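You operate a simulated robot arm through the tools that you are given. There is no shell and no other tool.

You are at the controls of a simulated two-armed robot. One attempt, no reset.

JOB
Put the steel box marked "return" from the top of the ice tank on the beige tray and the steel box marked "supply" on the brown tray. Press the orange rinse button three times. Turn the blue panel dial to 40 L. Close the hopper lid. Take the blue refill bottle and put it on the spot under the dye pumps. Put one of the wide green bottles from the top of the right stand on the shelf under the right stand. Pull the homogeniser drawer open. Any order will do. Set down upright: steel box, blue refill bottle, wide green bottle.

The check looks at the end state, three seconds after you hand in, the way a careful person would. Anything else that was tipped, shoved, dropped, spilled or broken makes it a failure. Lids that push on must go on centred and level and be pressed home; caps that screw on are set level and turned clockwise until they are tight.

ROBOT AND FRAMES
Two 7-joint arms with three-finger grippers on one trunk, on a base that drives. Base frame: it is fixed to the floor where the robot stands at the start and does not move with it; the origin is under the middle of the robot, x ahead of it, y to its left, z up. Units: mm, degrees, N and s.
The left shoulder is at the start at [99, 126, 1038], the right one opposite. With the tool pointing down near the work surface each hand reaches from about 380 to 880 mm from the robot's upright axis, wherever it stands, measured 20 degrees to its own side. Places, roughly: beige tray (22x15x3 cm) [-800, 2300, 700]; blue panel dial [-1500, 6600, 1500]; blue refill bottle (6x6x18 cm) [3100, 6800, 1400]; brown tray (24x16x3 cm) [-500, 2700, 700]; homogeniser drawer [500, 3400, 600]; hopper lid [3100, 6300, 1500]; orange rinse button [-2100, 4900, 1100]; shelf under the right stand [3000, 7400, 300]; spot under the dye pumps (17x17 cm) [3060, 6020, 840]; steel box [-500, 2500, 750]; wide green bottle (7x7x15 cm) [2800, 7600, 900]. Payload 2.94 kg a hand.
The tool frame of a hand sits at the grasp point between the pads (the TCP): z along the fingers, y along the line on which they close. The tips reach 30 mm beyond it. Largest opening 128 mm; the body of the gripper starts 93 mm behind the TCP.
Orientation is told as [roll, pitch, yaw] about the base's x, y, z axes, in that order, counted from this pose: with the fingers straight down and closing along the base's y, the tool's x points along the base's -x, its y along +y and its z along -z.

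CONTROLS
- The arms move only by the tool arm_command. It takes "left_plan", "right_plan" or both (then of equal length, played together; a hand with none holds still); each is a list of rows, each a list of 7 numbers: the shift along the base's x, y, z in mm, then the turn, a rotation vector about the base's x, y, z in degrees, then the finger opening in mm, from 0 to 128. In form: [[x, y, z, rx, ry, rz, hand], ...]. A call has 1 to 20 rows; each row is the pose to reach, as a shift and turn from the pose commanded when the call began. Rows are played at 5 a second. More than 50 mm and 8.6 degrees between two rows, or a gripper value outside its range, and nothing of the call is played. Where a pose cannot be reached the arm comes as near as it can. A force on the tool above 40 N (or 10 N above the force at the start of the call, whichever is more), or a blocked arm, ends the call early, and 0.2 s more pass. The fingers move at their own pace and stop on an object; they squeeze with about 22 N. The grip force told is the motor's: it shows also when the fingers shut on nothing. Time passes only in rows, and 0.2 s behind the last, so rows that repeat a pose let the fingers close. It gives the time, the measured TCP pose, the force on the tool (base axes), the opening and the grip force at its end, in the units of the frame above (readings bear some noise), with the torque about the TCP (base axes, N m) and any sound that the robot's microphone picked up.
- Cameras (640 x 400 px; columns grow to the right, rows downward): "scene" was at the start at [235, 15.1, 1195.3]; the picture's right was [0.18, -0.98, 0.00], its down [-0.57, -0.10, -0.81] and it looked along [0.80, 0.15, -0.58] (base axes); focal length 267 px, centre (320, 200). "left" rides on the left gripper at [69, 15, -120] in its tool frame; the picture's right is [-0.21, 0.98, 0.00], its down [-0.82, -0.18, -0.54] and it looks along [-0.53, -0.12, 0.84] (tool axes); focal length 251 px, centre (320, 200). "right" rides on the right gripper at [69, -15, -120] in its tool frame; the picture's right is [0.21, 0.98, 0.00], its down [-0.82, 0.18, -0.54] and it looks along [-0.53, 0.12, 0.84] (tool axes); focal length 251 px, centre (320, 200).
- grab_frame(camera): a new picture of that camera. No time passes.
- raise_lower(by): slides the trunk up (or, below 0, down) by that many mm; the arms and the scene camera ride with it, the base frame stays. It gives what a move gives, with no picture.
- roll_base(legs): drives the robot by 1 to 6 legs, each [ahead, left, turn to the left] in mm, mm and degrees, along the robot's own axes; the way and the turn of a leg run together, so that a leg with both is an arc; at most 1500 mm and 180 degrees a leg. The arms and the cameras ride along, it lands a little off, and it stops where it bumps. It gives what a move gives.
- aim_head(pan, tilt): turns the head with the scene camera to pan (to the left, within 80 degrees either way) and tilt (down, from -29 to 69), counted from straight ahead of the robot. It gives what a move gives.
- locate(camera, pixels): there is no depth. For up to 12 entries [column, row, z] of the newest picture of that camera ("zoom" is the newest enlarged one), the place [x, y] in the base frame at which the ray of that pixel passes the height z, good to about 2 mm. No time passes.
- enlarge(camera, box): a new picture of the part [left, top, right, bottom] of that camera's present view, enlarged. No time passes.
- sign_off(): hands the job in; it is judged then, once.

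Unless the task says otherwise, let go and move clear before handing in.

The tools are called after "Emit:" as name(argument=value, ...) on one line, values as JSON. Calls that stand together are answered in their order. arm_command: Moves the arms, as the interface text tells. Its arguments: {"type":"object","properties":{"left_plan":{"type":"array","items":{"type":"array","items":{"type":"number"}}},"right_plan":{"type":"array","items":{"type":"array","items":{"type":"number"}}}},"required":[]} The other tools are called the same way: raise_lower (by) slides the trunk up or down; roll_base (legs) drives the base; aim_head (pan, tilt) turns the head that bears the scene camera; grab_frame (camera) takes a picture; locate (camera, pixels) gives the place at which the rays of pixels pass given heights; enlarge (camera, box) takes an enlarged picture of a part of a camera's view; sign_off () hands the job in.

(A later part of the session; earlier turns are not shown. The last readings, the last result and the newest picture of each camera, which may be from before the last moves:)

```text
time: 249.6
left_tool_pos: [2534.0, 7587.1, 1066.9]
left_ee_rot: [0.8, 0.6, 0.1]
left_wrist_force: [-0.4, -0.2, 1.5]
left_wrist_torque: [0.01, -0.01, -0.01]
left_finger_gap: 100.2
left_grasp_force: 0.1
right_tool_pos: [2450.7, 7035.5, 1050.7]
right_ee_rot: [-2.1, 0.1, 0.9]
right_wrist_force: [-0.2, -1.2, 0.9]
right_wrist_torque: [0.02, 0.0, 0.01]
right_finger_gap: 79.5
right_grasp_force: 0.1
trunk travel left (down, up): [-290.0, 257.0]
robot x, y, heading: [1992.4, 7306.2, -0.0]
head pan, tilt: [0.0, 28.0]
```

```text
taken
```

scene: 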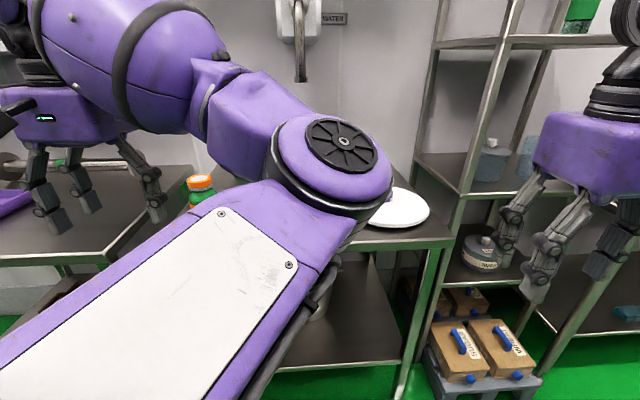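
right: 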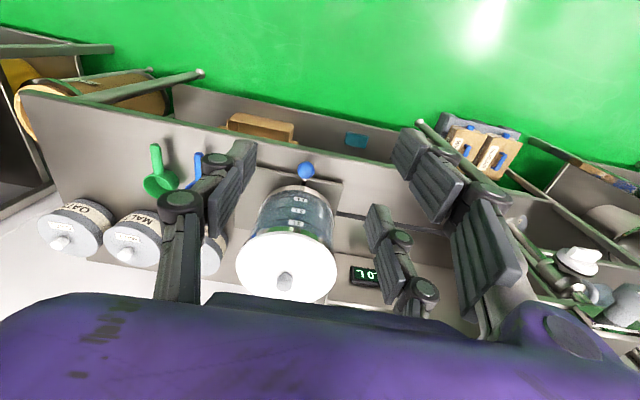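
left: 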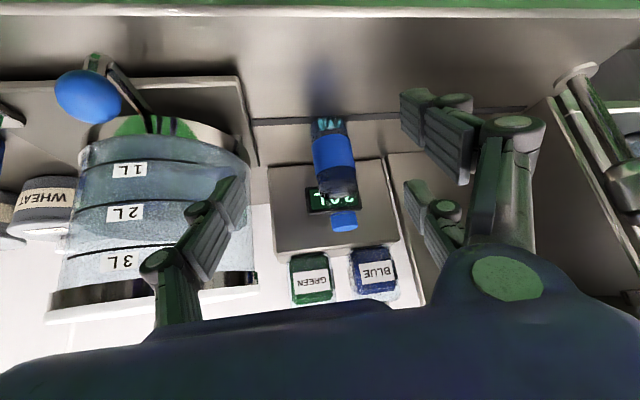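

The left elbow is now awkwardly inside, so I'll use the right arm for the green bottle. I'll slide left ~390 mm so the right arm faces it.

Emit:
roll_base(legs=[[0, 390, 0]])

Emit:
aim_head(pan=-15, tilt=30)

Emit:
grab_frame(camera="scene")

```text
time: 253.5
left_tool_pos: [2527.5, 7975.1, 1067.5]
left_ee_rot: [0.9, 0.6, 1.1]
left_wrist_force: [-0.2, -1.0, -0.2]
left_wrist_torque: [0.0, 0.01, -0.02]
left_finger_gap: 99.9
left_grasp_force: 0.1
right_tool_pos: [2451.4, 7423.1, 1049.3]
right_ee_rot: [-2.0, 0.0, 1.7]
right_wrist_force: [0.4, -0.2, 0.8]
right_wrist_torque: [-0.01, -0.01, 0.02]
right_finger_gap: 80.0
right_grasp_force: 0.0
trunk travel left (down, up): [-290.0, 257.0]
robot x, y, heading: [1986.1, 7681.3, 1.2]
head pan, tilt: [0.0, 28.0]
```

```text
time: 254.3
left_tool_pos: [2527.2, 7975.4, 1067.2]
left_ee_rot: [0.9, 0.6, 1.1]
left_wrist_force: [0.3, 0.3, 0.3]
left_wrist_torque: [0.02, -0.01, 0.02]
left_finger_gap: 100.2
left_grasp_force: 0.0
right_tool_pos: [2451.4, 7421.6, 1050.1]
right_ee_rot: [-2.1, 0.0, 1.9]
right_wrist_force: [-0.5, 0.6, 0.0]
right_wrist_torque: [0.03, -0.01, -0.02]
right_finger_gap: 80.1
right_grasp_force: 0.0
trunk travel left (down, up): [-290.0, 257.0]
robot x, y, heading: [1986.7, 7684.5, 1.3]
head pan, tilt: [-15.0, 30.0]
```

```text
taken
```

scene: 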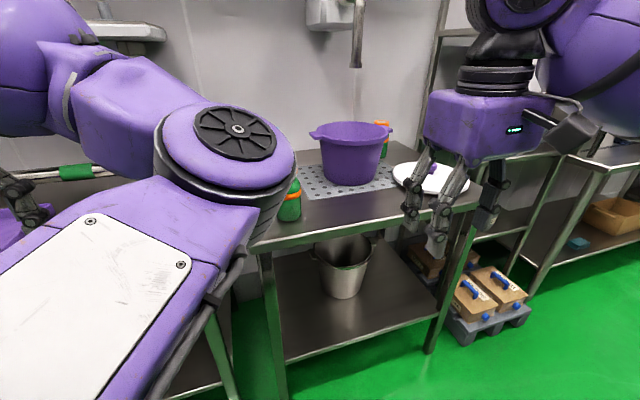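

The left elbow still crosses the view. I'll move the left hand further out and back to open the view.

Emit:
arm_command(left_plan=[[-30, 25, 0, 0, 0, 5, 100], [-60, 50, 0, 0, 0, 10, 100], [-90, 75, 0, 0, 0, 15, 100], [-120, 100, 0, 0, 0, 20, 100], [-150, 125, 0, 0, 0, 25, 100], [-180, 150, 0, 0, 0, 30, 100], [-200, 180, 0, 0, 0, 35, 100]])

Emit:
grab_frame(camera="scene")

```text
time: 255.9
left_tool_pos: [2326.7, 8158.2, 1067.2]
left_ee_rot: [0.8, 0.6, 36.2]
left_wrist_force: [-0.4, 0.8, -0.3]
left_wrist_torque: [-0.02, -0.03, -0.01]
left_finger_gap: 100.4
left_grasp_force: 0.0
right_tool_pos: [2451.7, 7424.3, 1049.5]
right_ee_rot: [-2.1, 0.2, 1.7]
right_wrist_force: [0.2, 0.3, 0.3]
right_wrist_torque: [-0.03, -0.04, 0.01]
right_finger_gap: 80.2
right_grasp_force: 0.1
trunk travel left (down, up): [-290.0, 257.0]
robot x, y, heading: [1986.5, 7685.1, 1.1]
head pan, tilt: [-15.0, 30.0]
```

```text
taken
```

scene: 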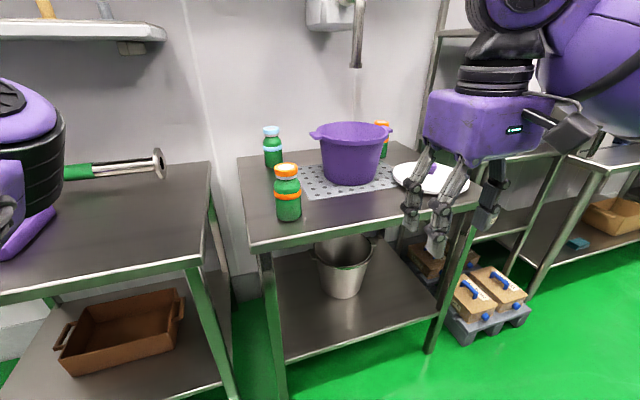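

Now it's clear: an orange-capped green bottle at (288,192), a light-blue-capped one at (272,145), another orange-capped at (382,140). I'll enlarge to compare widths and locate things.

Emit:
enlarge(camera="scene", box=[230, 110, 410, 250])

Emit:
locate(camera="scene", pixels=[[289, 220, 850], [276, 216, 850], [302, 216, 850], [273, 166, 850], [251, 250, 850], [478, 208, 850], [286, 362, 300], [440, 318, 300], [342, 299, 300], [288, 165, 1000], [318, 270, 450], [368, 265, 450]])

```text
2.86 times, centred on (320, 180) of scene
```

zoom: 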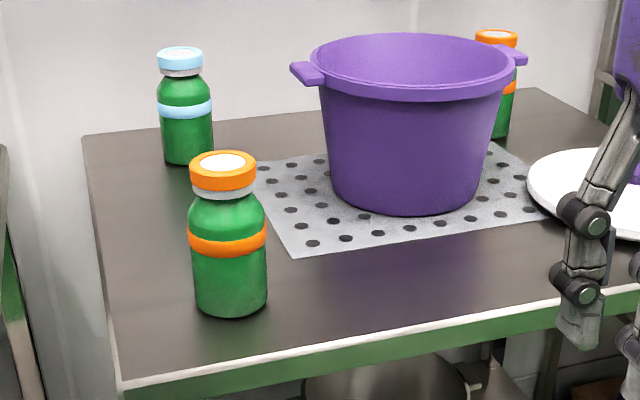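

```text
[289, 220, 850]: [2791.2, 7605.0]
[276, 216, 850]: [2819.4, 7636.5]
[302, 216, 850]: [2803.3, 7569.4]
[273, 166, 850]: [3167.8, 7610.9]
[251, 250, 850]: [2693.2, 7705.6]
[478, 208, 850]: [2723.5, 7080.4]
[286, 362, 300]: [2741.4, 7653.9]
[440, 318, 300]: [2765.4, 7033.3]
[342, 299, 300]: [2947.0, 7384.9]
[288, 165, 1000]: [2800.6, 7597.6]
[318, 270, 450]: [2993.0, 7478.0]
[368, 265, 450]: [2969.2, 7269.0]
```

The front orange-capped wide bottle is centred ≈(2815, 7600), 70 mm wide, z 850–1000; the shelf below is free at about (2825, 7540). I'll tilt the right hand 60° forward and bring it to a pre-grasp.

Emit:
arm_command(right_plan=[[20, 20, -10, 0.2, -6.7, 0, 110], [45, 40, -20, 0.4, -13.3, 0, 110], [70, 60, -30, 0.6, -20, 0, 110], [95, 80, -45, 0.8, -26.7, 0, 110], [120, 100, -60, 1, -33.3, 0, 110], [150, 120, -75, 1.2, -40, 0, 110], [180, 140, -90, 1.4, -46.7, 0, 110], [205, 160, -105, 1.6, -53.3, 0, 110], [230, 176, -118, 1.8, -60, 0, 110], [230, 176, -118, 1.8, -60, 0, 110]])

Emit:
grab_frame(camera="right")

Emit:
grab_frame(camera="scene")

```text
time: 258.1
left_tool_pos: [2326.8, 8156.2, 1066.6]
left_ee_rot: [1.0, 0.5, 36.1]
left_wrist_force: [-0.1, -0.2, 0.4]
left_wrist_torque: [0.0, 0.02, 0.02]
left_finger_gap: 100.0
left_grasp_force: 0.0
right_tool_pos: [2680.3, 7599.3, 929.2]
right_ee_rot: [-2.1, -60.0, 1.9]
right_wrist_force: [0.2, 0.0, 0.1]
right_wrist_torque: [0.01, 0.03, 0.03]
right_finger_gap: 110.0
right_grasp_force: 0.1
trunk travel left (down, up): [-290.0, 257.0]
robot x, y, heading: [1983.4, 7684.2, 1.1]
head pan, tilt: [-15.0, 30.0]
```

```text
taken
```

right: 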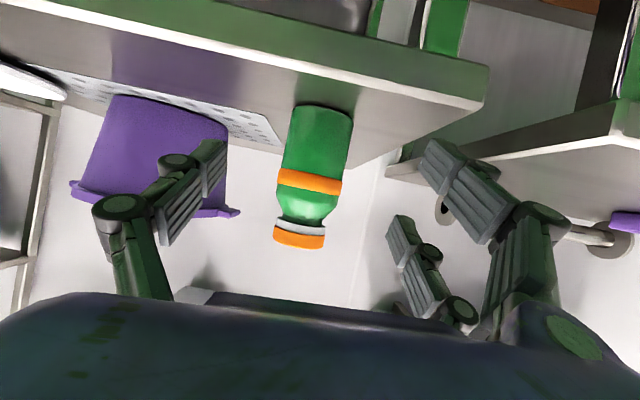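

```text
taken
```

scene: 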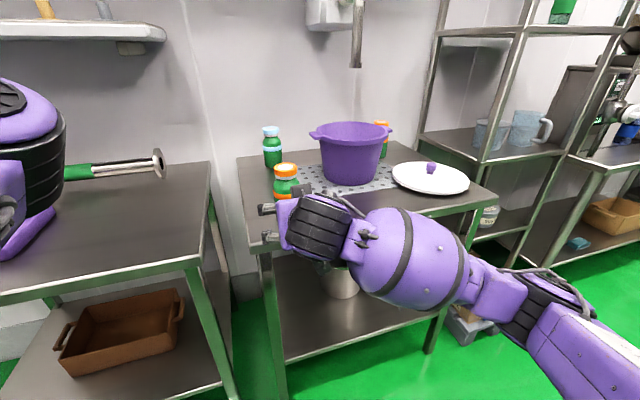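

The bottle is at (312,170) between the fingers in the (inverted) right view. I'll locate its base.

Emit:
locate(camera="right", pixels=[[322, 104, 850], [293, 112, 850], [353, 120, 850], [300, 240, 995], [280, 180, 925], [342, 190, 925]])

```text
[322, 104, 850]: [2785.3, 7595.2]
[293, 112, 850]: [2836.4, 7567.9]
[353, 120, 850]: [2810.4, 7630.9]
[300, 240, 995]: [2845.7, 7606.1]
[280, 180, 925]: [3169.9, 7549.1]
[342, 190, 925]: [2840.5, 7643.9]
```

Bottle centre is (2821, 7600). I'll advance 135 mm and close.

Emit:
arm_command(right_plan=[[35, 0, 0, 0, 0, 0, 110], [70, 0, -2, 0, 0, 0, 110], [105, 0, -3, 0, 0, 0, 110], [135, 0, -3, 0, 0, 0, 110], [135, 0, -3, 0, 0, 0, 90], [135, 0, -3, 0, 0, 0, 70], [135, 0, -3, 0, 0, 0, 55], [135, 0, -3, 0, 0, 0, 55], [135, 0, -3, 0, 0, 0, 55]])

Emit:
grab_frame(camera="right")

Emit:
grab_frame(camera="scene")

```text
time: 260.1
left_tool_pos: [2327.1, 8158.3, 1066.9]
left_ee_rot: [0.8, 0.5, 36.1]
left_wrist_force: [0.2, -0.1, 0.2]
left_wrist_torque: [0.02, 0.01, -0.01]
left_finger_gap: 100.1
left_grasp_force: 0.1
right_tool_pos: [2815.8, 7600.5, 928.3]
right_ee_rot: [-2.1, -60.1, 1.8]
right_wrist_force: [0.5, 2.4, 3.1]
right_wrist_torque: [0.41, -0.04, -0.03]
right_finger_gap: 67.0
right_grasp_force: 21.9
trunk travel left (down, up): [-290.0, 257.0]
robot x, y, heading: [1982.6, 7682.8, 0.9]
head pan, tilt: [-15.0, 30.0]
```

```text
taken
```

right: 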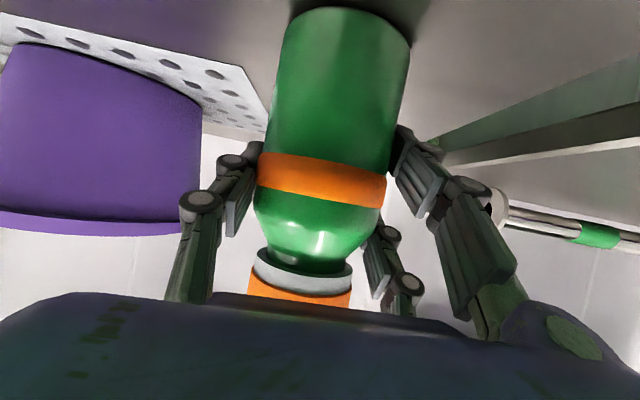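

```text
taken
```

scene: 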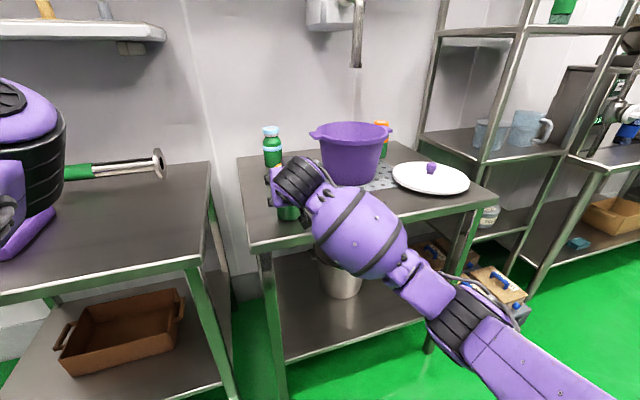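

The bottle is gripped (67 mm). I'll lift 40 mm, then back the base off ~240 mm to bring it out over the aisle.

Emit:
arm_command(right_plan=[[0, 0, 15, 0, 0, 0, 55], [0, 0, 35, 0, 0, 0, 55], [0, 0, 45, 0, 0, 0, 55]])

Emit:
roll_base(legs=[[-240, 0, 0]])

Emit:
raise_lower(by=-285)

Emit:
grab_frame(camera="scene")

```text
time: 260.9
left_tool_pos: [2327.6, 8156.5, 1066.4]
left_ee_rot: [1.0, 0.5, 36.2]
left_wrist_force: [-0.2, -0.2, -0.4]
left_wrist_torque: [0.03, 0.01, -0.01]
left_finger_gap: 100.1
left_grasp_force: 0.0
right_tool_pos: [2817.2, 7598.7, 974.2]
right_ee_rot: [-2.3, -59.8, 1.9]
right_wrist_force: [0.4, -0.8, -4.1]
right_wrist_torque: [0.04, 0.01, 0.01]
right_finger_gap: 65.9
right_grasp_force: 22.0
trunk travel left (down, up): [-290.0, 257.0]
robot x, y, heading: [1982.5, 7683.4, 0.9]
head pan, tilt: [-15.0, 30.0]
```

```text
time: 262.7
left_tool_pos: [2090.2, 8151.4, 1067.6]
left_ee_rot: [0.9, 0.5, 35.8]
left_wrist_force: [-0.5, 0.8, -0.8]
left_wrist_torque: [-0.02, -0.05, 0.0]
left_finger_gap: 99.8
left_grasp_force: 0.1
right_tool_pos: [2577.7, 7591.0, 973.6]
right_ee_rot: [-2.2, -60.0, 1.7]
right_wrist_force: [0.4, 0.0, -4.1]
right_wrist_torque: [-0.01, 0.02, 0.0]
right_finger_gap: 65.8
right_grasp_force: 22.3
trunk travel left (down, up): [-290.0, 257.0]
robot x, y, heading: [1743.9, 7679.7, 0.8]
head pan, tilt: [-15.0, 30.0]
```

```text
time: 265.5
left_tool_pos: [2089.6, 8152.2, 781.9]
left_ee_rot: [0.9, 0.6, 35.9]
left_wrist_force: [-0.5, -0.3, 0.3]
left_wrist_torque: [0.0, 0.0, -0.01]
left_finger_gap: 99.8
left_grasp_force: 0.2
right_tool_pos: [2578.6, 7590.7, 689.1]
right_ee_rot: [-2.3, -59.9, 1.7]
right_wrist_force: [0.1, 0.0, -3.6]
right_wrist_torque: [0.01, 0.0, -0.02]
right_finger_gap: 65.8
right_grasp_force: 21.3
trunk travel left (down, up): [-5.0, 542.0]
robot x, y, heading: [1744.3, 7682.1, 0.9]
head pan, tilt: [-15.0, 30.0]
```

```text
taken
```

scene: 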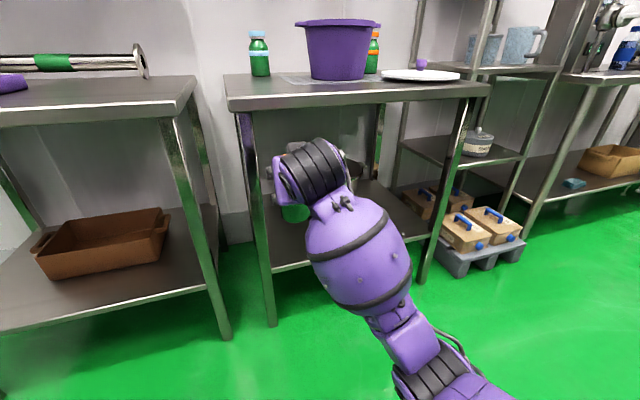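

The trunk is down and the bottle is in front of the bench (TCP z 689). I'll check the lower shelf's front edge and legs from this lower viewpoint.

Emit:
locate(camera="scene", pixels=[[275, 268, 300], [430, 236, 300], [275, 268, 330], [265, 230, 500], [263, 268, 300], [272, 325, 0], [300, 262, 300], [300, 262, 330]])

Emit:
enlarge(camera="scene", box=[220, 60, 500, 300])

```text
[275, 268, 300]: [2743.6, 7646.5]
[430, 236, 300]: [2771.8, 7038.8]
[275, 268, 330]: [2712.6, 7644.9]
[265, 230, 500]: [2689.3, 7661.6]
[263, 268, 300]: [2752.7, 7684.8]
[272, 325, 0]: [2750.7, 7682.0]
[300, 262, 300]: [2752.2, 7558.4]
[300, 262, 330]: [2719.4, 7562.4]
```

```text
1.67 times, centred on (360, 180) of scene
```

zoom: 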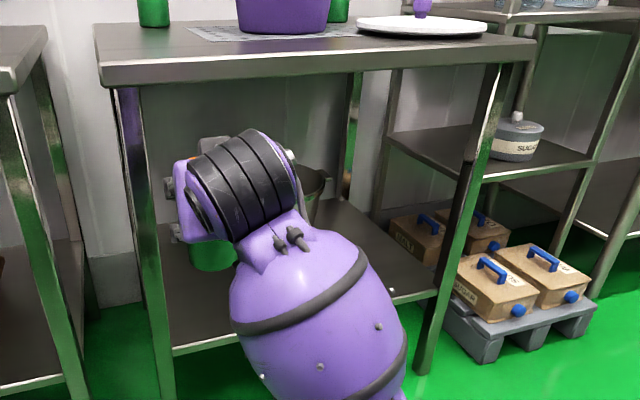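

Shelf top is at z≈300 with its front edge at x≈2745; the left leg is at y≈7660–7700. I'll lower the arm so the bottle's base is ~30 mm above shelf level, shifted to y≈7545.

Emit:
arm_command(right_plan=[[0, -7, -40, 0, 0, 0, 55], [0, -14, -80, 0, 0, 0, 55], [0, -21, -120, 0, 0, 0, 55], [0, -28, -160, 0, 0, 0, 55], [0, -35, -200, 0, 0, 0, 55], [0, -41, -240, 0, 0, 0, 55], [0, -46, -277, 0, 0, 0, 55], [0, -46, -277, 0, 0, 0, 55]])

Emit:
grab_frame(camera="scene")

Emit:
grab_frame(camera="right")

```text
time: 267.3
left_tool_pos: [2091.0, 8151.7, 781.6]
left_ee_rot: [1.0, 0.6, 35.8]
left_wrist_force: [-0.1, 0.0, -1.0]
left_wrist_torque: [0.0, 0.0, 0.02]
left_finger_gap: 100.2
left_grasp_force: 0.1
right_tool_pos: [2579.8, 7544.2, 411.3]
right_ee_rot: [-2.2, -60.0, 1.6]
right_wrist_force: [-0.4, -0.3, -5.2]
right_wrist_torque: [0.04, -0.02, -0.01]
right_finger_gap: 65.9
right_grasp_force: 21.5
trunk travel left (down, up): [-5.0, 542.0]
robot x, y, heading: [1744.9, 7681.2, 0.9]
head pan, tilt: [-15.0, 30.0]
```

```text
taken
```

scene: 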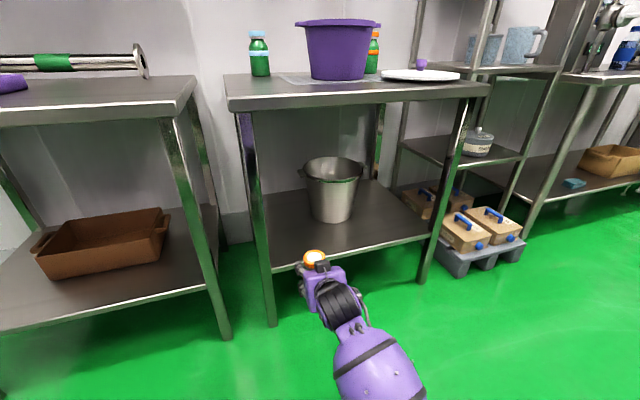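

```text
taken
```

right: 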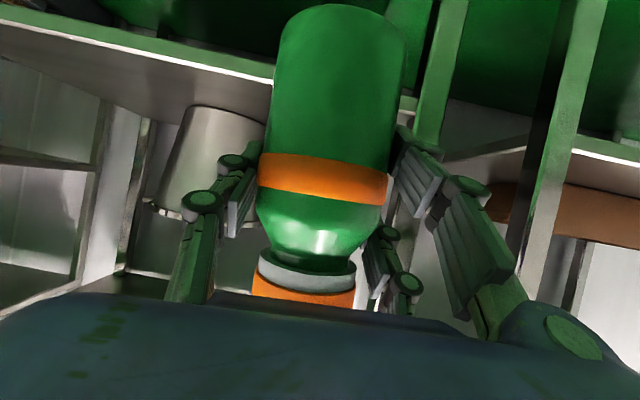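

The bottle hangs in front of the shelf with ~33 mm height clearance; the bucket is well to the right. I'll drive forward 245 mm.

Emit:
roll_base(legs=[[245, 0, 0]])

Emit:
grab_frame(camera="scene")

Emit:
grab_frame(camera="right")

```text
time: 269.2
left_tool_pos: [2340.2, 8155.4, 781.1]
left_ee_rot: [0.9, 0.6, 35.7]
left_wrist_force: [0.3, 0.4, 0.3]
left_wrist_torque: [0.03, 0.02, 0.01]
left_finger_gap: 99.9
left_grasp_force: 0.0
right_tool_pos: [2829.3, 7548.0, 410.2]
right_ee_rot: [-2.2, -59.8, 1.6]
right_wrist_force: [0.7, 0.5, -3.6]
right_wrist_torque: [-0.01, 0.02, -0.01]
right_finger_gap: 65.6
right_grasp_force: 22.4
trunk travel left (down, up): [-5.0, 542.0]
robot x, y, heading: [1995.6, 7685.6, 0.7]
head pan, tilt: [-15.0, 30.0]
```

```text
taken
```

scene: 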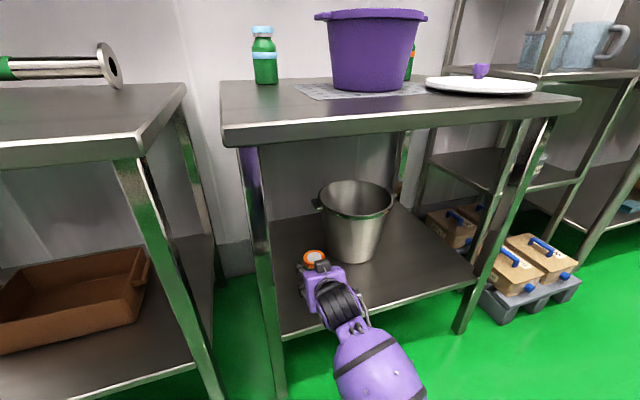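

```text
taken
```

right: 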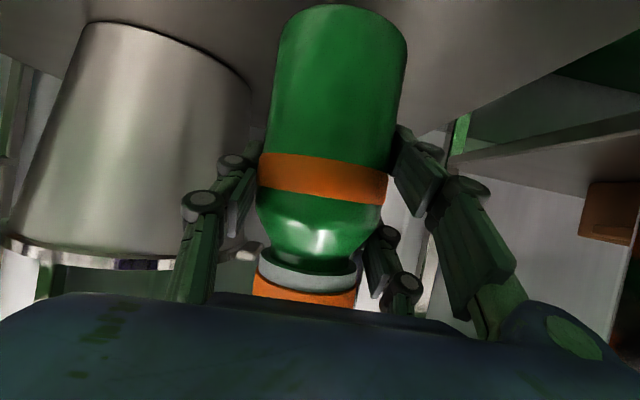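

The bottle is over the shelf at (2834, 7548), clear of bucket and leg. I'll lower it to contact.

Emit:
arm_command(right_plan=[[0, 0, -10, 0, 0, 0, 55], [0, 0, -20, 0, 0, 0, 55], [0, 0, -26, 0, 0, 0, 55]])

```text
time: 270.0
left_tool_pos: [2339.0, 8154.0, 782.6]
left_ee_rot: [0.9, 0.6, 35.8]
left_wrist_force: [0.0, -0.2, 0.4]
left_wrist_torque: [0.03, 0.0, -0.02]
left_finger_gap: 100.2
left_grasp_force: 0.1
right_tool_pos: [2831.1, 7548.6, 384.4]
right_ee_rot: [-2.2, -59.7, 1.6]
right_wrist_force: [-0.3, 0.1, -3.2]
right_wrist_torque: [-0.01, 0.0, -0.02]
right_finger_gap: 65.6
right_grasp_force: 22.4
trunk travel left (down, up): [-5.0, 542.0]
robot x, y, heading: [1987.8, 7681.5, 0.8]
head pan, tilt: [-15.0, 30.0]
```

Emit:
arm_command(right_plan=[[0, 0, -4, 0, 0, 0, 55], [0, 0, -8, 0, 0, 0, 55]])

```text
time: 270.6
left_tool_pos: [2340.4, 8153.8, 781.6]
left_ee_rot: [0.8, 0.6, 35.8]
left_wrist_force: [-0.7, -0.3, 0.1]
left_wrist_torque: [0.01, 0.01, 0.01]
left_finger_gap: 100.1
left_grasp_force: 0.1
right_tool_pos: [2829.5, 7547.9, 375.9]
right_ee_rot: [-2.2, -59.8, 1.7]
right_wrist_force: [0.2, -0.1, -4.8]
right_wrist_torque: [0.01, -0.02, 0.01]
right_finger_gap: 65.8
right_grasp_force: 21.8
trunk travel left (down, up): [-5.0, 542.0]
robot x, y, heading: [1995.4, 7683.1, 0.8]
head pan, tilt: [-15.0, 30.0]
```

Emit:
arm_command(right_plan=[[0, 0, -4, 0, 0, 0, 55], [0, 0, -7, 0, 0, 0, 55]])

```text
time: 271.2
left_tool_pos: [2338.1, 8155.2, 781.4]
left_ee_rot: [0.8, 0.6, 35.8]
left_wrist_force: [-0.3, -0.7, -0.2]
left_wrist_torque: [0.0, 0.0, 0.02]
left_finger_gap: 99.7
left_grasp_force: 0.0
right_tool_pos: [2830.0, 7547.8, 374.5]
right_ee_rot: [-2.2, -60.6, 1.5]
right_wrist_force: [-1.3, -2.4, 15.4]
right_wrist_torque: [0.37, 0.1, 0.12]
right_finger_gap: 65.7
right_grasp_force: 21.6
trunk travel left (down, up): [-5.0, 542.0]
robot x, y, heading: [1998.5, 7686.7, 0.5]
head pan, tilt: [-15.0, 30.0]
```

Contact at z≈374 (15 N). I'll ease off, open, and retreat straight back.

Emit:
arm_command(right_plan=[[0, 0, 3, 0, 0, 0, 55], [0, 0, 3, 0, 0, 0, 75], [0, 0, 3, 0, 0, 0, 95], [0, 0, 3, 0, 0, 0, 112], [0, 0, 3, 0, 0, 0, 112], [-20, 0, 4, 0, 0, 0, 112], [-50, 0, 6, 0, 0, 0, 112], [-90, 0, 8, 0, 0, 0, 112], [-130, 0, 10, 0, 0, 0, 112]])

Emit:
grab_frame(camera="right")

Emit:
grab_frame(camera="scene")

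```text
time: 273.2
left_tool_pos: [2340.0, 8154.3, 782.8]
left_ee_rot: [0.9, 0.5, 35.8]
left_wrist_force: [0.0, 0.5, 0.6]
left_wrist_torque: [0.0, 0.03, 0.03]
left_finger_gap: 99.9
left_grasp_force: 0.1
right_tool_pos: [2708.3, 7534.7, 395.6]
right_ee_rot: [-6.3, -61.2, 5.1]
right_wrist_force: [1.2, 0.6, 0.0]
right_wrist_torque: [0.02, -0.01, -0.02]
right_finger_gap: 112.1
right_grasp_force: 0.1
trunk travel left (down, up): [-5.0, 542.0]
robot x, y, heading: [1992.6, 7684.5, 1.0]
head pan, tilt: [-15.0, 30.0]
```

```text
taken
```

right: 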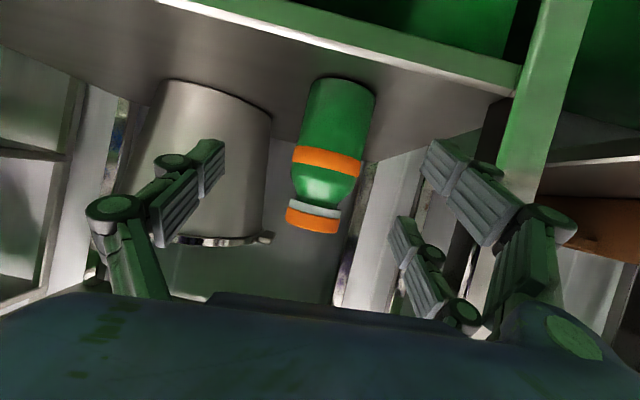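

```text
taken
```

scene: 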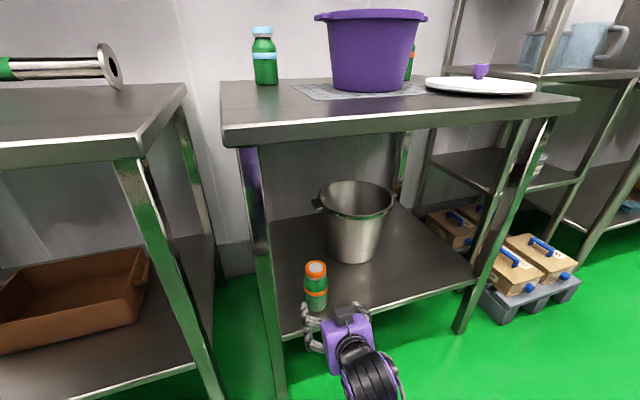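

The green bottle stands upright on the lower shelf at (316,287). I'll back away, raise the trunk and bring the right hand up, then look toward the far panels.

Emit:
roll_base(legs=[[-350, 0, 0]])

Emit:
raise_lower(by=255)

Emit:
arm_command(right_plan=[[-5, 0, 40, 0.5, 6.5, 0, 112], [-10, 0, 80, 1, 13, -0.5, 112], [-15, 0, 120, 2, 20, -1, 112], [-20, -5, 160, 3, 27, -2, 112], [-25, -10, 200, 4, 34, -3, 112], [-30, -15, 240, 5, 41, -4, 112], [-35, -20, 275, 5.5, 48, -5, 112], [-40, -25, 300, 6, 55, -5, 112], [-45, -30, 310, 6.3, 61, -5, 112]])

Emit:
grab_frame(camera="scene")

```text
time: 275.4
left_tool_pos: [1998.8, 8149.0, 781.4]
left_ee_rot: [1.0, 0.6, 35.8]
left_wrist_force: [-0.5, -0.5, 0.2]
left_wrist_torque: [0.04, 0.0, -0.03]
left_finger_gap: 100.3
left_grasp_force: 0.0
right_tool_pos: [2367.2, 7530.0, 392.3]
right_ee_rot: [-6.3, -60.9, 5.0]
right_wrist_force: [0.6, -0.5, -0.1]
right_wrist_torque: [-0.01, 0.01, 0.0]
right_finger_gap: 112.0
right_grasp_force: 0.1
trunk travel left (down, up): [-5.0, 542.0]
robot x, y, heading: [1652.6, 7682.5, 0.7]
head pan, tilt: [-15.0, 30.0]
```

```text
time: 278.0
left_tool_pos: [1999.8, 8150.5, 1035.4]
left_ee_rot: [0.9, 0.6, 35.8]
left_wrist_force: [0.0, 0.3, 0.3]
left_wrist_torque: [0.02, 0.02, -0.02]
left_finger_gap: 100.0
left_grasp_force: 0.0
right_tool_pos: [2366.7, 7528.4, 646.2]
right_ee_rot: [-6.3, -60.8, 5.1]
right_wrist_force: [0.3, 0.7, -1.3]
right_wrist_torque: [0.02, 0.0, 0.01]
right_finger_gap: 112.0
right_grasp_force: 0.0
trunk travel left (down, up): [-260.0, 287.0]
robot x, y, heading: [1655.8, 7677.4, 0.9]
head pan, tilt: [-15.0, 30.0]
```

```text
time: 280.0
left_tool_pos: [1998.8, 8149.5, 1036.5]
left_ee_rot: [0.9, 0.6, 35.8]
left_wrist_force: [0.7, -0.2, -0.8]
left_wrist_torque: [0.04, 0.01, -0.01]
left_finger_gap: 99.9
left_grasp_force: 0.0
right_tool_pos: [2321.8, 7496.0, 959.0]
right_ee_rot: [0.9, 0.3, -4.6]
right_wrist_force: [-0.5, -0.1, -0.6]
right_wrist_torque: [-0.03, 0.0, 0.02]
right_finger_gap: 112.0
right_grasp_force: 0.0
trunk travel left (down, up): [-260.0, 287.0]
robot x, y, heading: [1656.8, 7680.8, 1.0]
head pan, tilt: [-15.0, 30.0]
```

```text
taken
```

scene: 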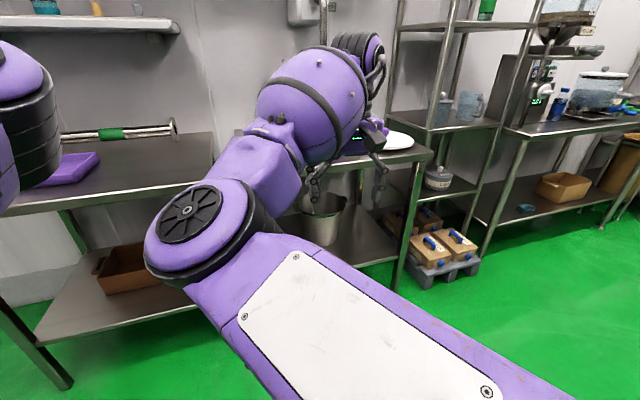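

I'll turn around to face the -x side and survey the way to the rinse button and the blue panel dial.

Emit:
roll_base(legs=[[0, 0, 170]])

Emit:
arm_command(right_plan=[[12, 35, 5, 0, 0, -5, 112], [24, 70, 10, 0, 0, -10, 112], [40, 105, 15, 0, 0, -15, 112], [60, 140, 20, 0, 0, -20, 112], [85, 170, 25, 0, 0, -25, 112], [110, 200, 30, 0, 0, -30, 112], [140, 225, 35, 0, 0, -35, 112]])

Emit:
aim_head(pan=0, tilt=10)

Emit:
grab_frame(camera="scene")

```text
time: 287.4
left_tool_pos: [1237.6, 7271.7, 1037.4]
left_ee_rot: [0.9, 0.6, -153.7]
left_wrist_force: [0.6, -0.1, -0.5]
left_wrist_torque: [0.0, -0.04, 0.02]
left_finger_gap: 99.9
left_grasp_force: 0.0
right_tool_pos: [1025.7, 7967.7, 957.8]
right_ee_rot: [0.9, 0.3, 165.9]
right_wrist_force: [0.9, 0.4, -0.4]
right_wrist_torque: [0.01, 0.03, 0.0]
right_finger_gap: 112.1
right_grasp_force: 0.1
trunk travel left (down, up): [-260.0, 287.0]
robot x, y, heading: [1652.9, 7683.3, 171.5]
head pan, tilt: [-15.0, 30.0]
```

```text
time: 289.0
left_tool_pos: [1237.8, 7272.7, 1037.7]
left_ee_rot: [0.9, 0.5, -153.7]
left_wrist_force: [0.5, 0.0, 1.4]
left_wrist_torque: [-0.01, 0.01, -0.02]
left_finger_gap: 99.8
left_grasp_force: 0.0
right_tool_pos: [1169.4, 8194.0, 994.1]
right_ee_rot: [0.9, 0.3, 130.8]
right_wrist_force: [0.1, 0.3, 0.5]
right_wrist_torque: [-0.01, 0.02, -0.01]
right_finger_gap: 111.8
right_grasp_force: 0.0
trunk travel left (down, up): [-260.0, 287.0]
robot x, y, heading: [1655.1, 7680.8, 171.3]
head pan, tilt: [-15.0, 30.0]
```

```text
time: 289.8
left_tool_pos: [1238.3, 7271.8, 1037.7]
left_ee_rot: [0.8, 0.6, -153.5]
left_wrist_force: [0.4, 0.4, -0.1]
left_wrist_torque: [0.01, 0.04, 0.04]
left_finger_gap: 100.2
left_grasp_force: 0.1
right_tool_pos: [1168.4, 8191.6, 994.4]
right_ee_rot: [1.0, 0.2, 130.9]
right_wrist_force: [-0.1, -1.0, 0.6]
right_wrist_torque: [0.02, -0.03, -0.01]
right_finger_gap: 112.1
right_grasp_force: 0.1
trunk travel left (down, up): [-260.0, 287.0]
robot x, y, heading: [1652.8, 7677.5, 171.5]
head pan, tilt: [0.0, 10.0]
```

```text
taken
```

scene: 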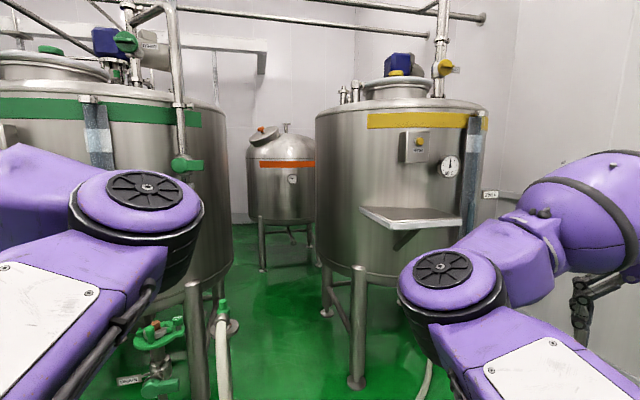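

Two big tanks (green band, yellow band) stand between me and the panels, with a gap at columns 230–320. I'll locate their legs to see which passages are wide enough.

Emit:
locate(camera="scene", pixels=[[357, 385, 0], [326, 312, 0], [228, 328, 0], [195, 400, 0], [262, 270, 0], [308, 243, 0], [240, 240, 0]])

Emit:
aim_head(pan=-45, tilt=10)

Emit:
grab_frame(camera="scene")

Emit:
aim_head(pan=50, tilt=10)

Emit:
grab_frame(camera="scene")

```text
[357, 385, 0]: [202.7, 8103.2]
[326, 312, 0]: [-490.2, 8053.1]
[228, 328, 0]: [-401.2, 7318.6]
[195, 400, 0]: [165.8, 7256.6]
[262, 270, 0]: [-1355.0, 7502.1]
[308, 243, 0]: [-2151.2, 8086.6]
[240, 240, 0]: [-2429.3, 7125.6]
```

```text
time: 290.9
left_tool_pos: [1236.3, 7272.3, 1038.1]
left_ee_rot: [0.9, 0.6, -153.6]
left_wrist_force: [0.5, -0.2, -0.8]
left_wrist_torque: [-0.02, 0.01, 0.01]
left_finger_gap: 99.8
left_grasp_force: 0.1
right_tool_pos: [1167.8, 8193.2, 994.7]
right_ee_rot: [0.9, 0.2, 130.9]
right_wrist_force: [0.5, 0.2, 0.7]
right_wrist_torque: [0.01, 0.01, -0.01]
right_finger_gap: 112.4
right_grasp_force: 0.1
trunk travel left (down, up): [-260.0, 287.0]
robot x, y, heading: [1653.5, 7681.0, 171.3]
head pan, tilt: [-45.0, 10.0]
```

```text
taken
```

scene: 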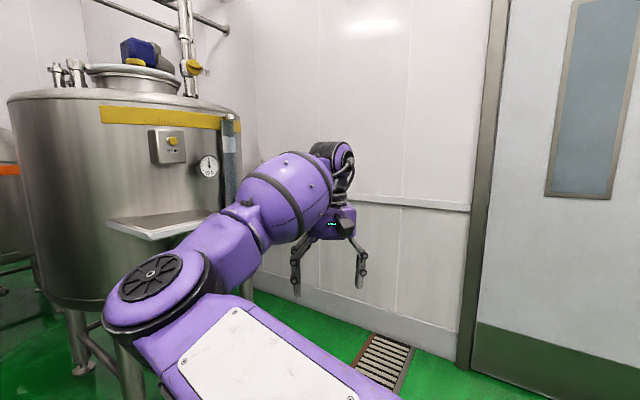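

```text
time: 292.6
left_tool_pos: [1237.4, 7271.6, 1037.5]
left_ee_rot: [0.9, 0.6, -153.5]
left_wrist_force: [0.4, -0.1, -0.6]
left_wrist_torque: [0.0, 0.01, 0.03]
left_finger_gap: 99.8
left_grasp_force: 0.0
right_tool_pos: [1167.6, 8192.7, 995.2]
right_ee_rot: [0.9, 0.2, 131.0]
right_wrist_force: [-0.3, 0.4, 0.0]
right_wrist_torque: [0.01, -0.03, -0.03]
right_finger_gap: 111.9
right_grasp_force: 0.1
trunk travel left (down, up): [-260.0, 287.0]
robot x, y, heading: [1656.3, 7679.4, 171.5]
head pan, tilt: [50.0, 10.0]
```

```text
taken
```

scene: 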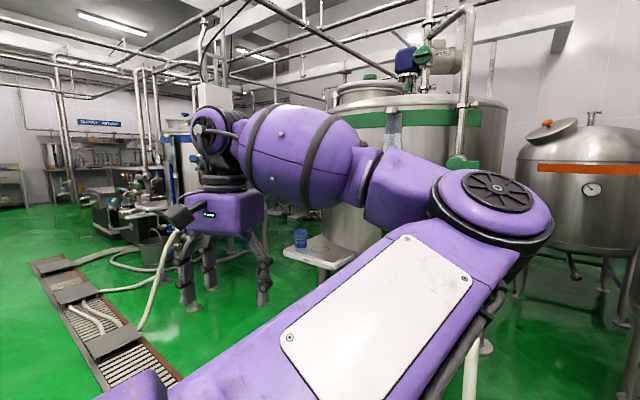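

The gap between the green and yellow tanks is only ~510 mm at body height. I'll drive back down the aisle to about y=5900 to see the passage between the blue and green tanks.

Emit:
roll_base(legs=[[-300, 0, 8.5], [0, 1300, 0], [0, 450, 0]])

Emit:
aim_head(pan=0, tilt=15)

Emit:
grab_frame(camera="scene")

```text
time: 309.6
left_tool_pos: [1574.5, 5496.7, 1037.0]
left_ee_rot: [1.0, 0.6, -146.0]
left_wrist_force: [0.9, 0.0, 0.2]
left_wrist_torque: [-0.02, -0.01, -0.02]
left_finger_gap: 99.9
left_grasp_force: 0.0
right_tool_pos: [1381.9, 6399.9, 995.0]
right_ee_rot: [0.9, 0.2, 138.4]
right_wrist_force: [0.5, 0.4, -0.1]
right_wrist_torque: [0.02, 0.02, 0.02]
right_finger_gap: 112.1
right_grasp_force: 0.0
trunk travel left (down, up): [-260.0, 287.0]
robot x, y, heading: [1934.1, 5956.5, 179.0]
head pan, tilt: [50.0, 10.0]
```

```text
time: 310.7
left_tool_pos: [1574.4, 5497.4, 1037.0]
left_ee_rot: [0.9, 0.6, -146.0]
left_wrist_force: [0.5, 0.6, 0.5]
left_wrist_torque: [0.02, 0.02, 0.01]
left_finger_gap: 100.1
left_grasp_force: 0.0
right_tool_pos: [1383.0, 6399.8, 994.5]
right_ee_rot: [0.9, 0.2, 138.5]
right_wrist_force: [-0.3, 0.1, 0.6]
right_wrist_torque: [0.01, 0.0, 0.02]
right_finger_gap: 112.2
right_grasp_force: 0.1
trunk travel left (down, up): [-260.0, 287.0]
robot x, y, heading: [1929.2, 5957.1, 179.0]
head pan, tilt: [0.0, 15.0]
```

```text
taken
```

scene: 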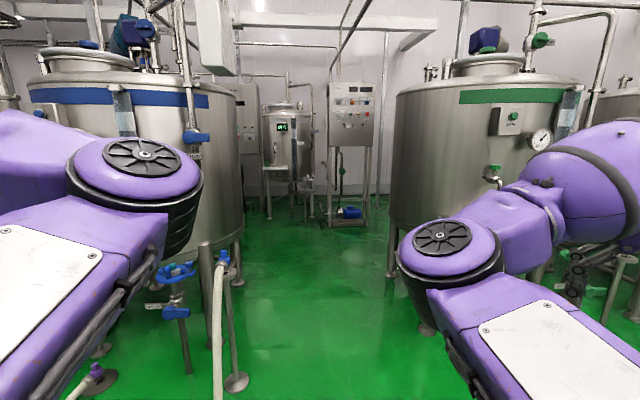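

There's a wide passage between the blue and green tanks leading to the panels at (245,120) and (352,115). I'll locate the floor obstacles at its sides.

Emit:
locate(camera="scene", pixels=[[237, 383, 0], [240, 260, 0], [390, 275, 0], [425, 333, 0], [218, 390, 0], [340, 220, 0], [366, 222, 0], [298, 215, 0], [267, 218, 0], [102, 350, 0]])

Emit:
enlarge(camera="scene", box=[220, 60, 400, 240])

```text
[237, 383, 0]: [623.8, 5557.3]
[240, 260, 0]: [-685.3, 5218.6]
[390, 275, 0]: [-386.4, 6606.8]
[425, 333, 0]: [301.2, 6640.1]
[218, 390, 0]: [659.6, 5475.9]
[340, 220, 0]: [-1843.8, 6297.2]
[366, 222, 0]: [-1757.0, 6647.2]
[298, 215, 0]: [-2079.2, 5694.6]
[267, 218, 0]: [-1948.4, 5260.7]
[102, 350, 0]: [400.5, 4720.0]
```

```text
2.22 times, centred on (310, 150) of scene
```

zoom: 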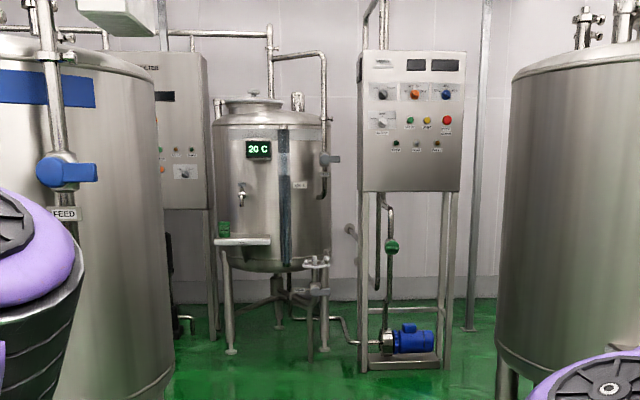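

The passage is ~950 mm wide centred on y≈6000; my hands stick out ±540 mm, so I'll tuck both in first.

Emit:
arm_command(left_plan=[[-27, 33, 0, 0, 0, -5.5, 60], [-55, 66, 0, 0, 0, -11, 40], [-82, 100, 0, 0, 0, -16.5, 20], [-110, 133, 0, 0, 0, -22, 20], [-137, 166, 0, 0, 0, -27.5, 20], [-165, 200, 0, 0, 0, -33, 20], [-165, 200, 0, 0, 0, -33, 20]], right_plan=[[4, -30, 0, 0, 0, 6, 80], [9, -60, 0, 0, 0, 12, 60], [13, -91, 0, 0, 0, 18, 40], [17, -122, 0, 0, 0, 24, 20], [22, -152, 0, 0, 0, 30, 20], [26, -183, 0, 0, 0, 36, 20], [26, -183, 0, 0, 0, 40, 20]])

Emit:
grab_frame(camera="scene")

```text
time: 312.0
left_tool_pos: [1459.7, 5600.6, 1044.3]
left_ee_rot: [-2.5, -1.1, -162.8]
left_wrist_force: [-0.4, 0.5, 0.5]
left_wrist_torque: [0.0, 0.01, 0.03]
left_finger_gap: 19.9
left_grasp_force: 0.1
right_tool_pos: [1419.8, 6303.5, 993.1]
right_ee_rot: [2.0, 0.4, 160.5]
right_wrist_force: [0.4, 1.2, 0.1]
right_wrist_torque: [-0.02, -0.02, -0.02]
right_finger_gap: 20.0
right_grasp_force: 0.1
trunk travel left (down, up): [-260.0, 287.0]
robot x, y, heading: [1929.9, 5957.3, 179.0]
head pan, tilt: [0.0, 15.0]
stopped in row 6 (left hand): the arm was blocked; the commanded pose is now the measured one
```

```text
taken
```

scene: 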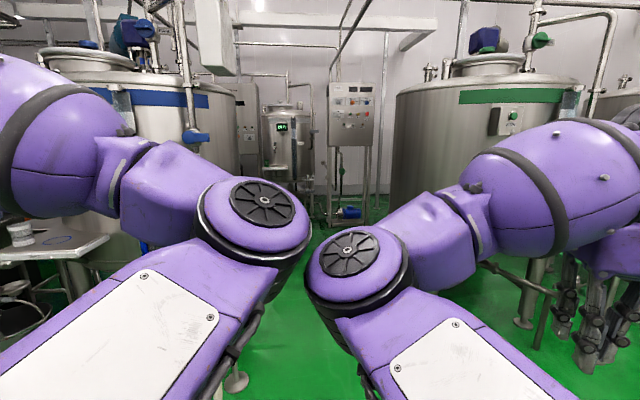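

The elbows met in the middle (blocked). Extending both arms forward will straighten the elbows, so I'll do that first and then bring the hands in.

Emit:
arm_command(left_plan=[[-35, -10, 0, 0, 0, 0, 20], [-70, -10, 0, 0, 0, 0, 20], [-105, 0, 0, 0, 0, -2, 20], [-140, 20, 0, 0, 0, -4, 20], [-175, 45, 0, 0, 0, -6, 20], [-205, 75, 0, 0, 0, -8, 20], [-225, 105, 0, 0, 0, -10, 20], [-235, 130, 0, 0, 0, -12, 20]], right_plan=[[-35, 10, 0, 0, 0, 0, 20], [-70, 10, 0, 0, 0, 0, 20], [-105, 0, 0, 0, 0, 2, 20], [-140, -20, 0, 0, 0, 4, 20], [-165, -45, 0, 0, 0, 6, 20], [-180, -75, 0, 0, 0, 8, 20], [-190, -105, 0, 0, 0, 10, 20], [-195, -125, 0, 0, 0, 12, 20]])

Emit:
grab_frame(camera="scene")

```text
time: 313.8
left_tool_pos: [1228.4, 5711.6, 1045.5]
left_ee_rot: [-2.8, -1.2, -173.0]
left_wrist_force: [-0.6, 0.8, -0.3]
left_wrist_torque: [-0.01, -0.02, -0.01]
left_finger_gap: 20.1
left_grasp_force: 0.0
right_tool_pos: [1228.0, 6198.4, 990.9]
right_ee_rot: [2.5, 0.3, 170.5]
right_wrist_force: [0.7, -0.3, -0.1]
right_wrist_torque: [0.01, -0.02, 0.0]
right_finger_gap: 20.1
right_grasp_force: 0.1
trunk travel left (down, up): [-260.0, 287.0]
robot x, y, heading: [1930.9, 5955.7, 179.0]
head pan, tilt: [0.0, 15.0]
```

```text
taken
```

scene: 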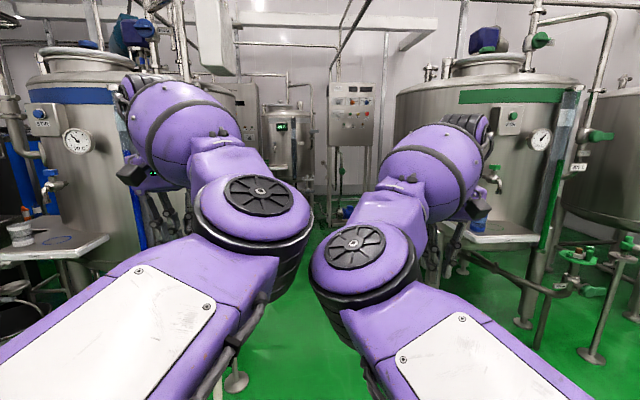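

The hands are now within ±310 mm. I'll drive straight through the passage along y≈6000 to x≈-600.

Emit:
roll_base(legs=[[1300, -45, 1], [1200, 0, 0]])

Emit:
grab_frame(camera="scene")

```text
time: 325.8
left_tool_pos: [-1208.8, 5732.6, 1047.4]
left_ee_rot: [-3.0, -1.5, -170.2]
left_wrist_force: [-0.8, 0.3, 1.2]
left_wrist_torque: [0.04, 0.03, 0.02]
left_finger_gap: 19.9
left_grasp_force: 0.0
right_tool_pos: [-1232.0, 6217.8, 987.2]
right_ee_rot: [2.2, 0.5, 173.5]
right_wrist_force: [-0.1, -0.2, -0.4]
right_wrist_torque: [0.0, -0.04, -0.01]
right_finger_gap: 19.9
right_grasp_force: 0.0
trunk travel left (down, up): [-260.0, 287.0]
robot x, y, heading: [-517.3, 6009.2, -178.3]
head pan, tilt: [0.0, 15.0]
```

```text
taken
```

scene: 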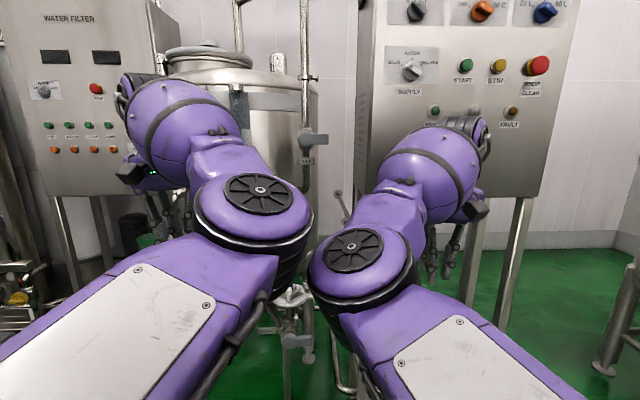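

I'm through. Panel B (with the blue dial at (543,12), "20 L…60 L") is ahead right, the "WATER FILTER" panel with orange buttons at left. I'll back up a bit and look at both.

Emit:
roll_base(legs=[[-250, 0, -1.5]])

Emit:
aim_head(pan=-15, tilt=-5)

Emit:
grab_frame(camera="scene")

Emit:
aim_head(pan=30, tilt=5)

Emit:
grab_frame(camera="scene")

```text
time: 327.6
left_tool_pos: [-966.7, 5751.2, 1048.5]
left_ee_rot: [-3.1, -1.5, -171.6]
left_wrist_force: [0.5, -0.1, 1.1]
left_wrist_torque: [-0.01, 0.01, 0.02]
left_finger_gap: 19.9
left_grasp_force: 0.1
right_tool_pos: [-978.6, 6238.4, 986.6]
right_ee_rot: [2.2, 0.6, 171.9]
right_wrist_force: [0.0, 0.1, -0.4]
right_wrist_torque: [0.0, 0.05, -0.01]
right_finger_gap: 20.0
right_grasp_force: 0.1
trunk travel left (down, up): [-260.0, 287.0]
robot x, y, heading: [-270.1, 6012.6, -179.5]
head pan, tilt: [0.0, 15.0]
```

```text
time: 328.4
left_tool_pos: [-967.6, 5752.1, 1048.4]
left_ee_rot: [-3.0, -1.3, -171.7]
left_wrist_force: [-0.4, 0.8, 0.4]
left_wrist_torque: [0.0, 0.03, 0.01]
left_finger_gap: 20.3
left_grasp_force: 0.1
right_tool_pos: [-978.6, 6239.3, 986.4]
right_ee_rot: [2.0, 0.6, 172.0]
right_wrist_force: [0.2, 1.1, 0.6]
right_wrist_torque: [-0.02, 0.01, -0.01]
right_finger_gap: 20.2
right_grasp_force: 0.0
trunk travel left (down, up): [-260.0, 287.0]
robot x, y, heading: [-271.9, 6011.8, -179.9]
head pan, tilt: [-15.0, -5.0]
```

```text
taken
```

scene: 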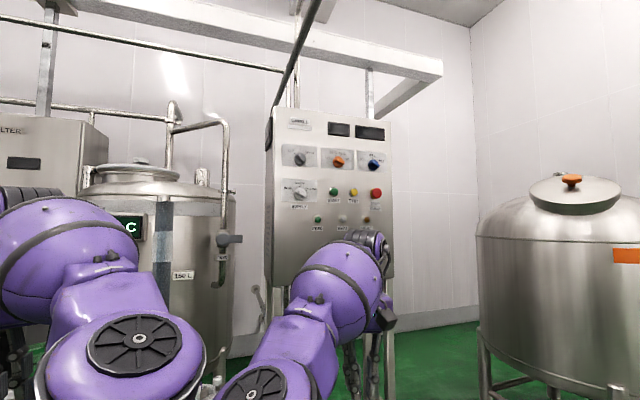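

```text
time: 329.5
left_tool_pos: [-967.0, 5751.3, 1047.2]
left_ee_rot: [-3.1, -1.5, -171.6]
left_wrist_force: [0.5, -0.3, 0.6]
left_wrist_torque: [-0.01, 0.02, 0.03]
left_finger_gap: 19.9
left_grasp_force: 0.1
right_tool_pos: [-979.0, 6238.3, 986.4]
right_ee_rot: [2.2, 0.7, 172.0]
right_wrist_force: [0.2, 0.0, 0.6]
right_wrist_torque: [0.02, 0.0, 0.01]
right_finger_gap: 20.1
right_grasp_force: 0.1
trunk travel left (down, up): [-260.0, 287.0]
robot x, y, heading: [-263.8, 6017.4, -179.7]
head pan, tilt: [30.0, 5.0]
```

```text
taken
```

scene: 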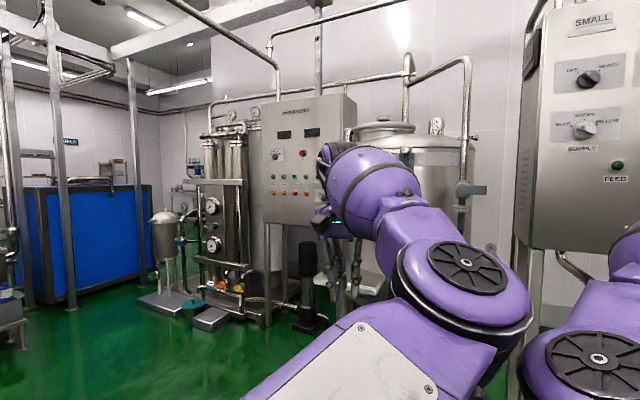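

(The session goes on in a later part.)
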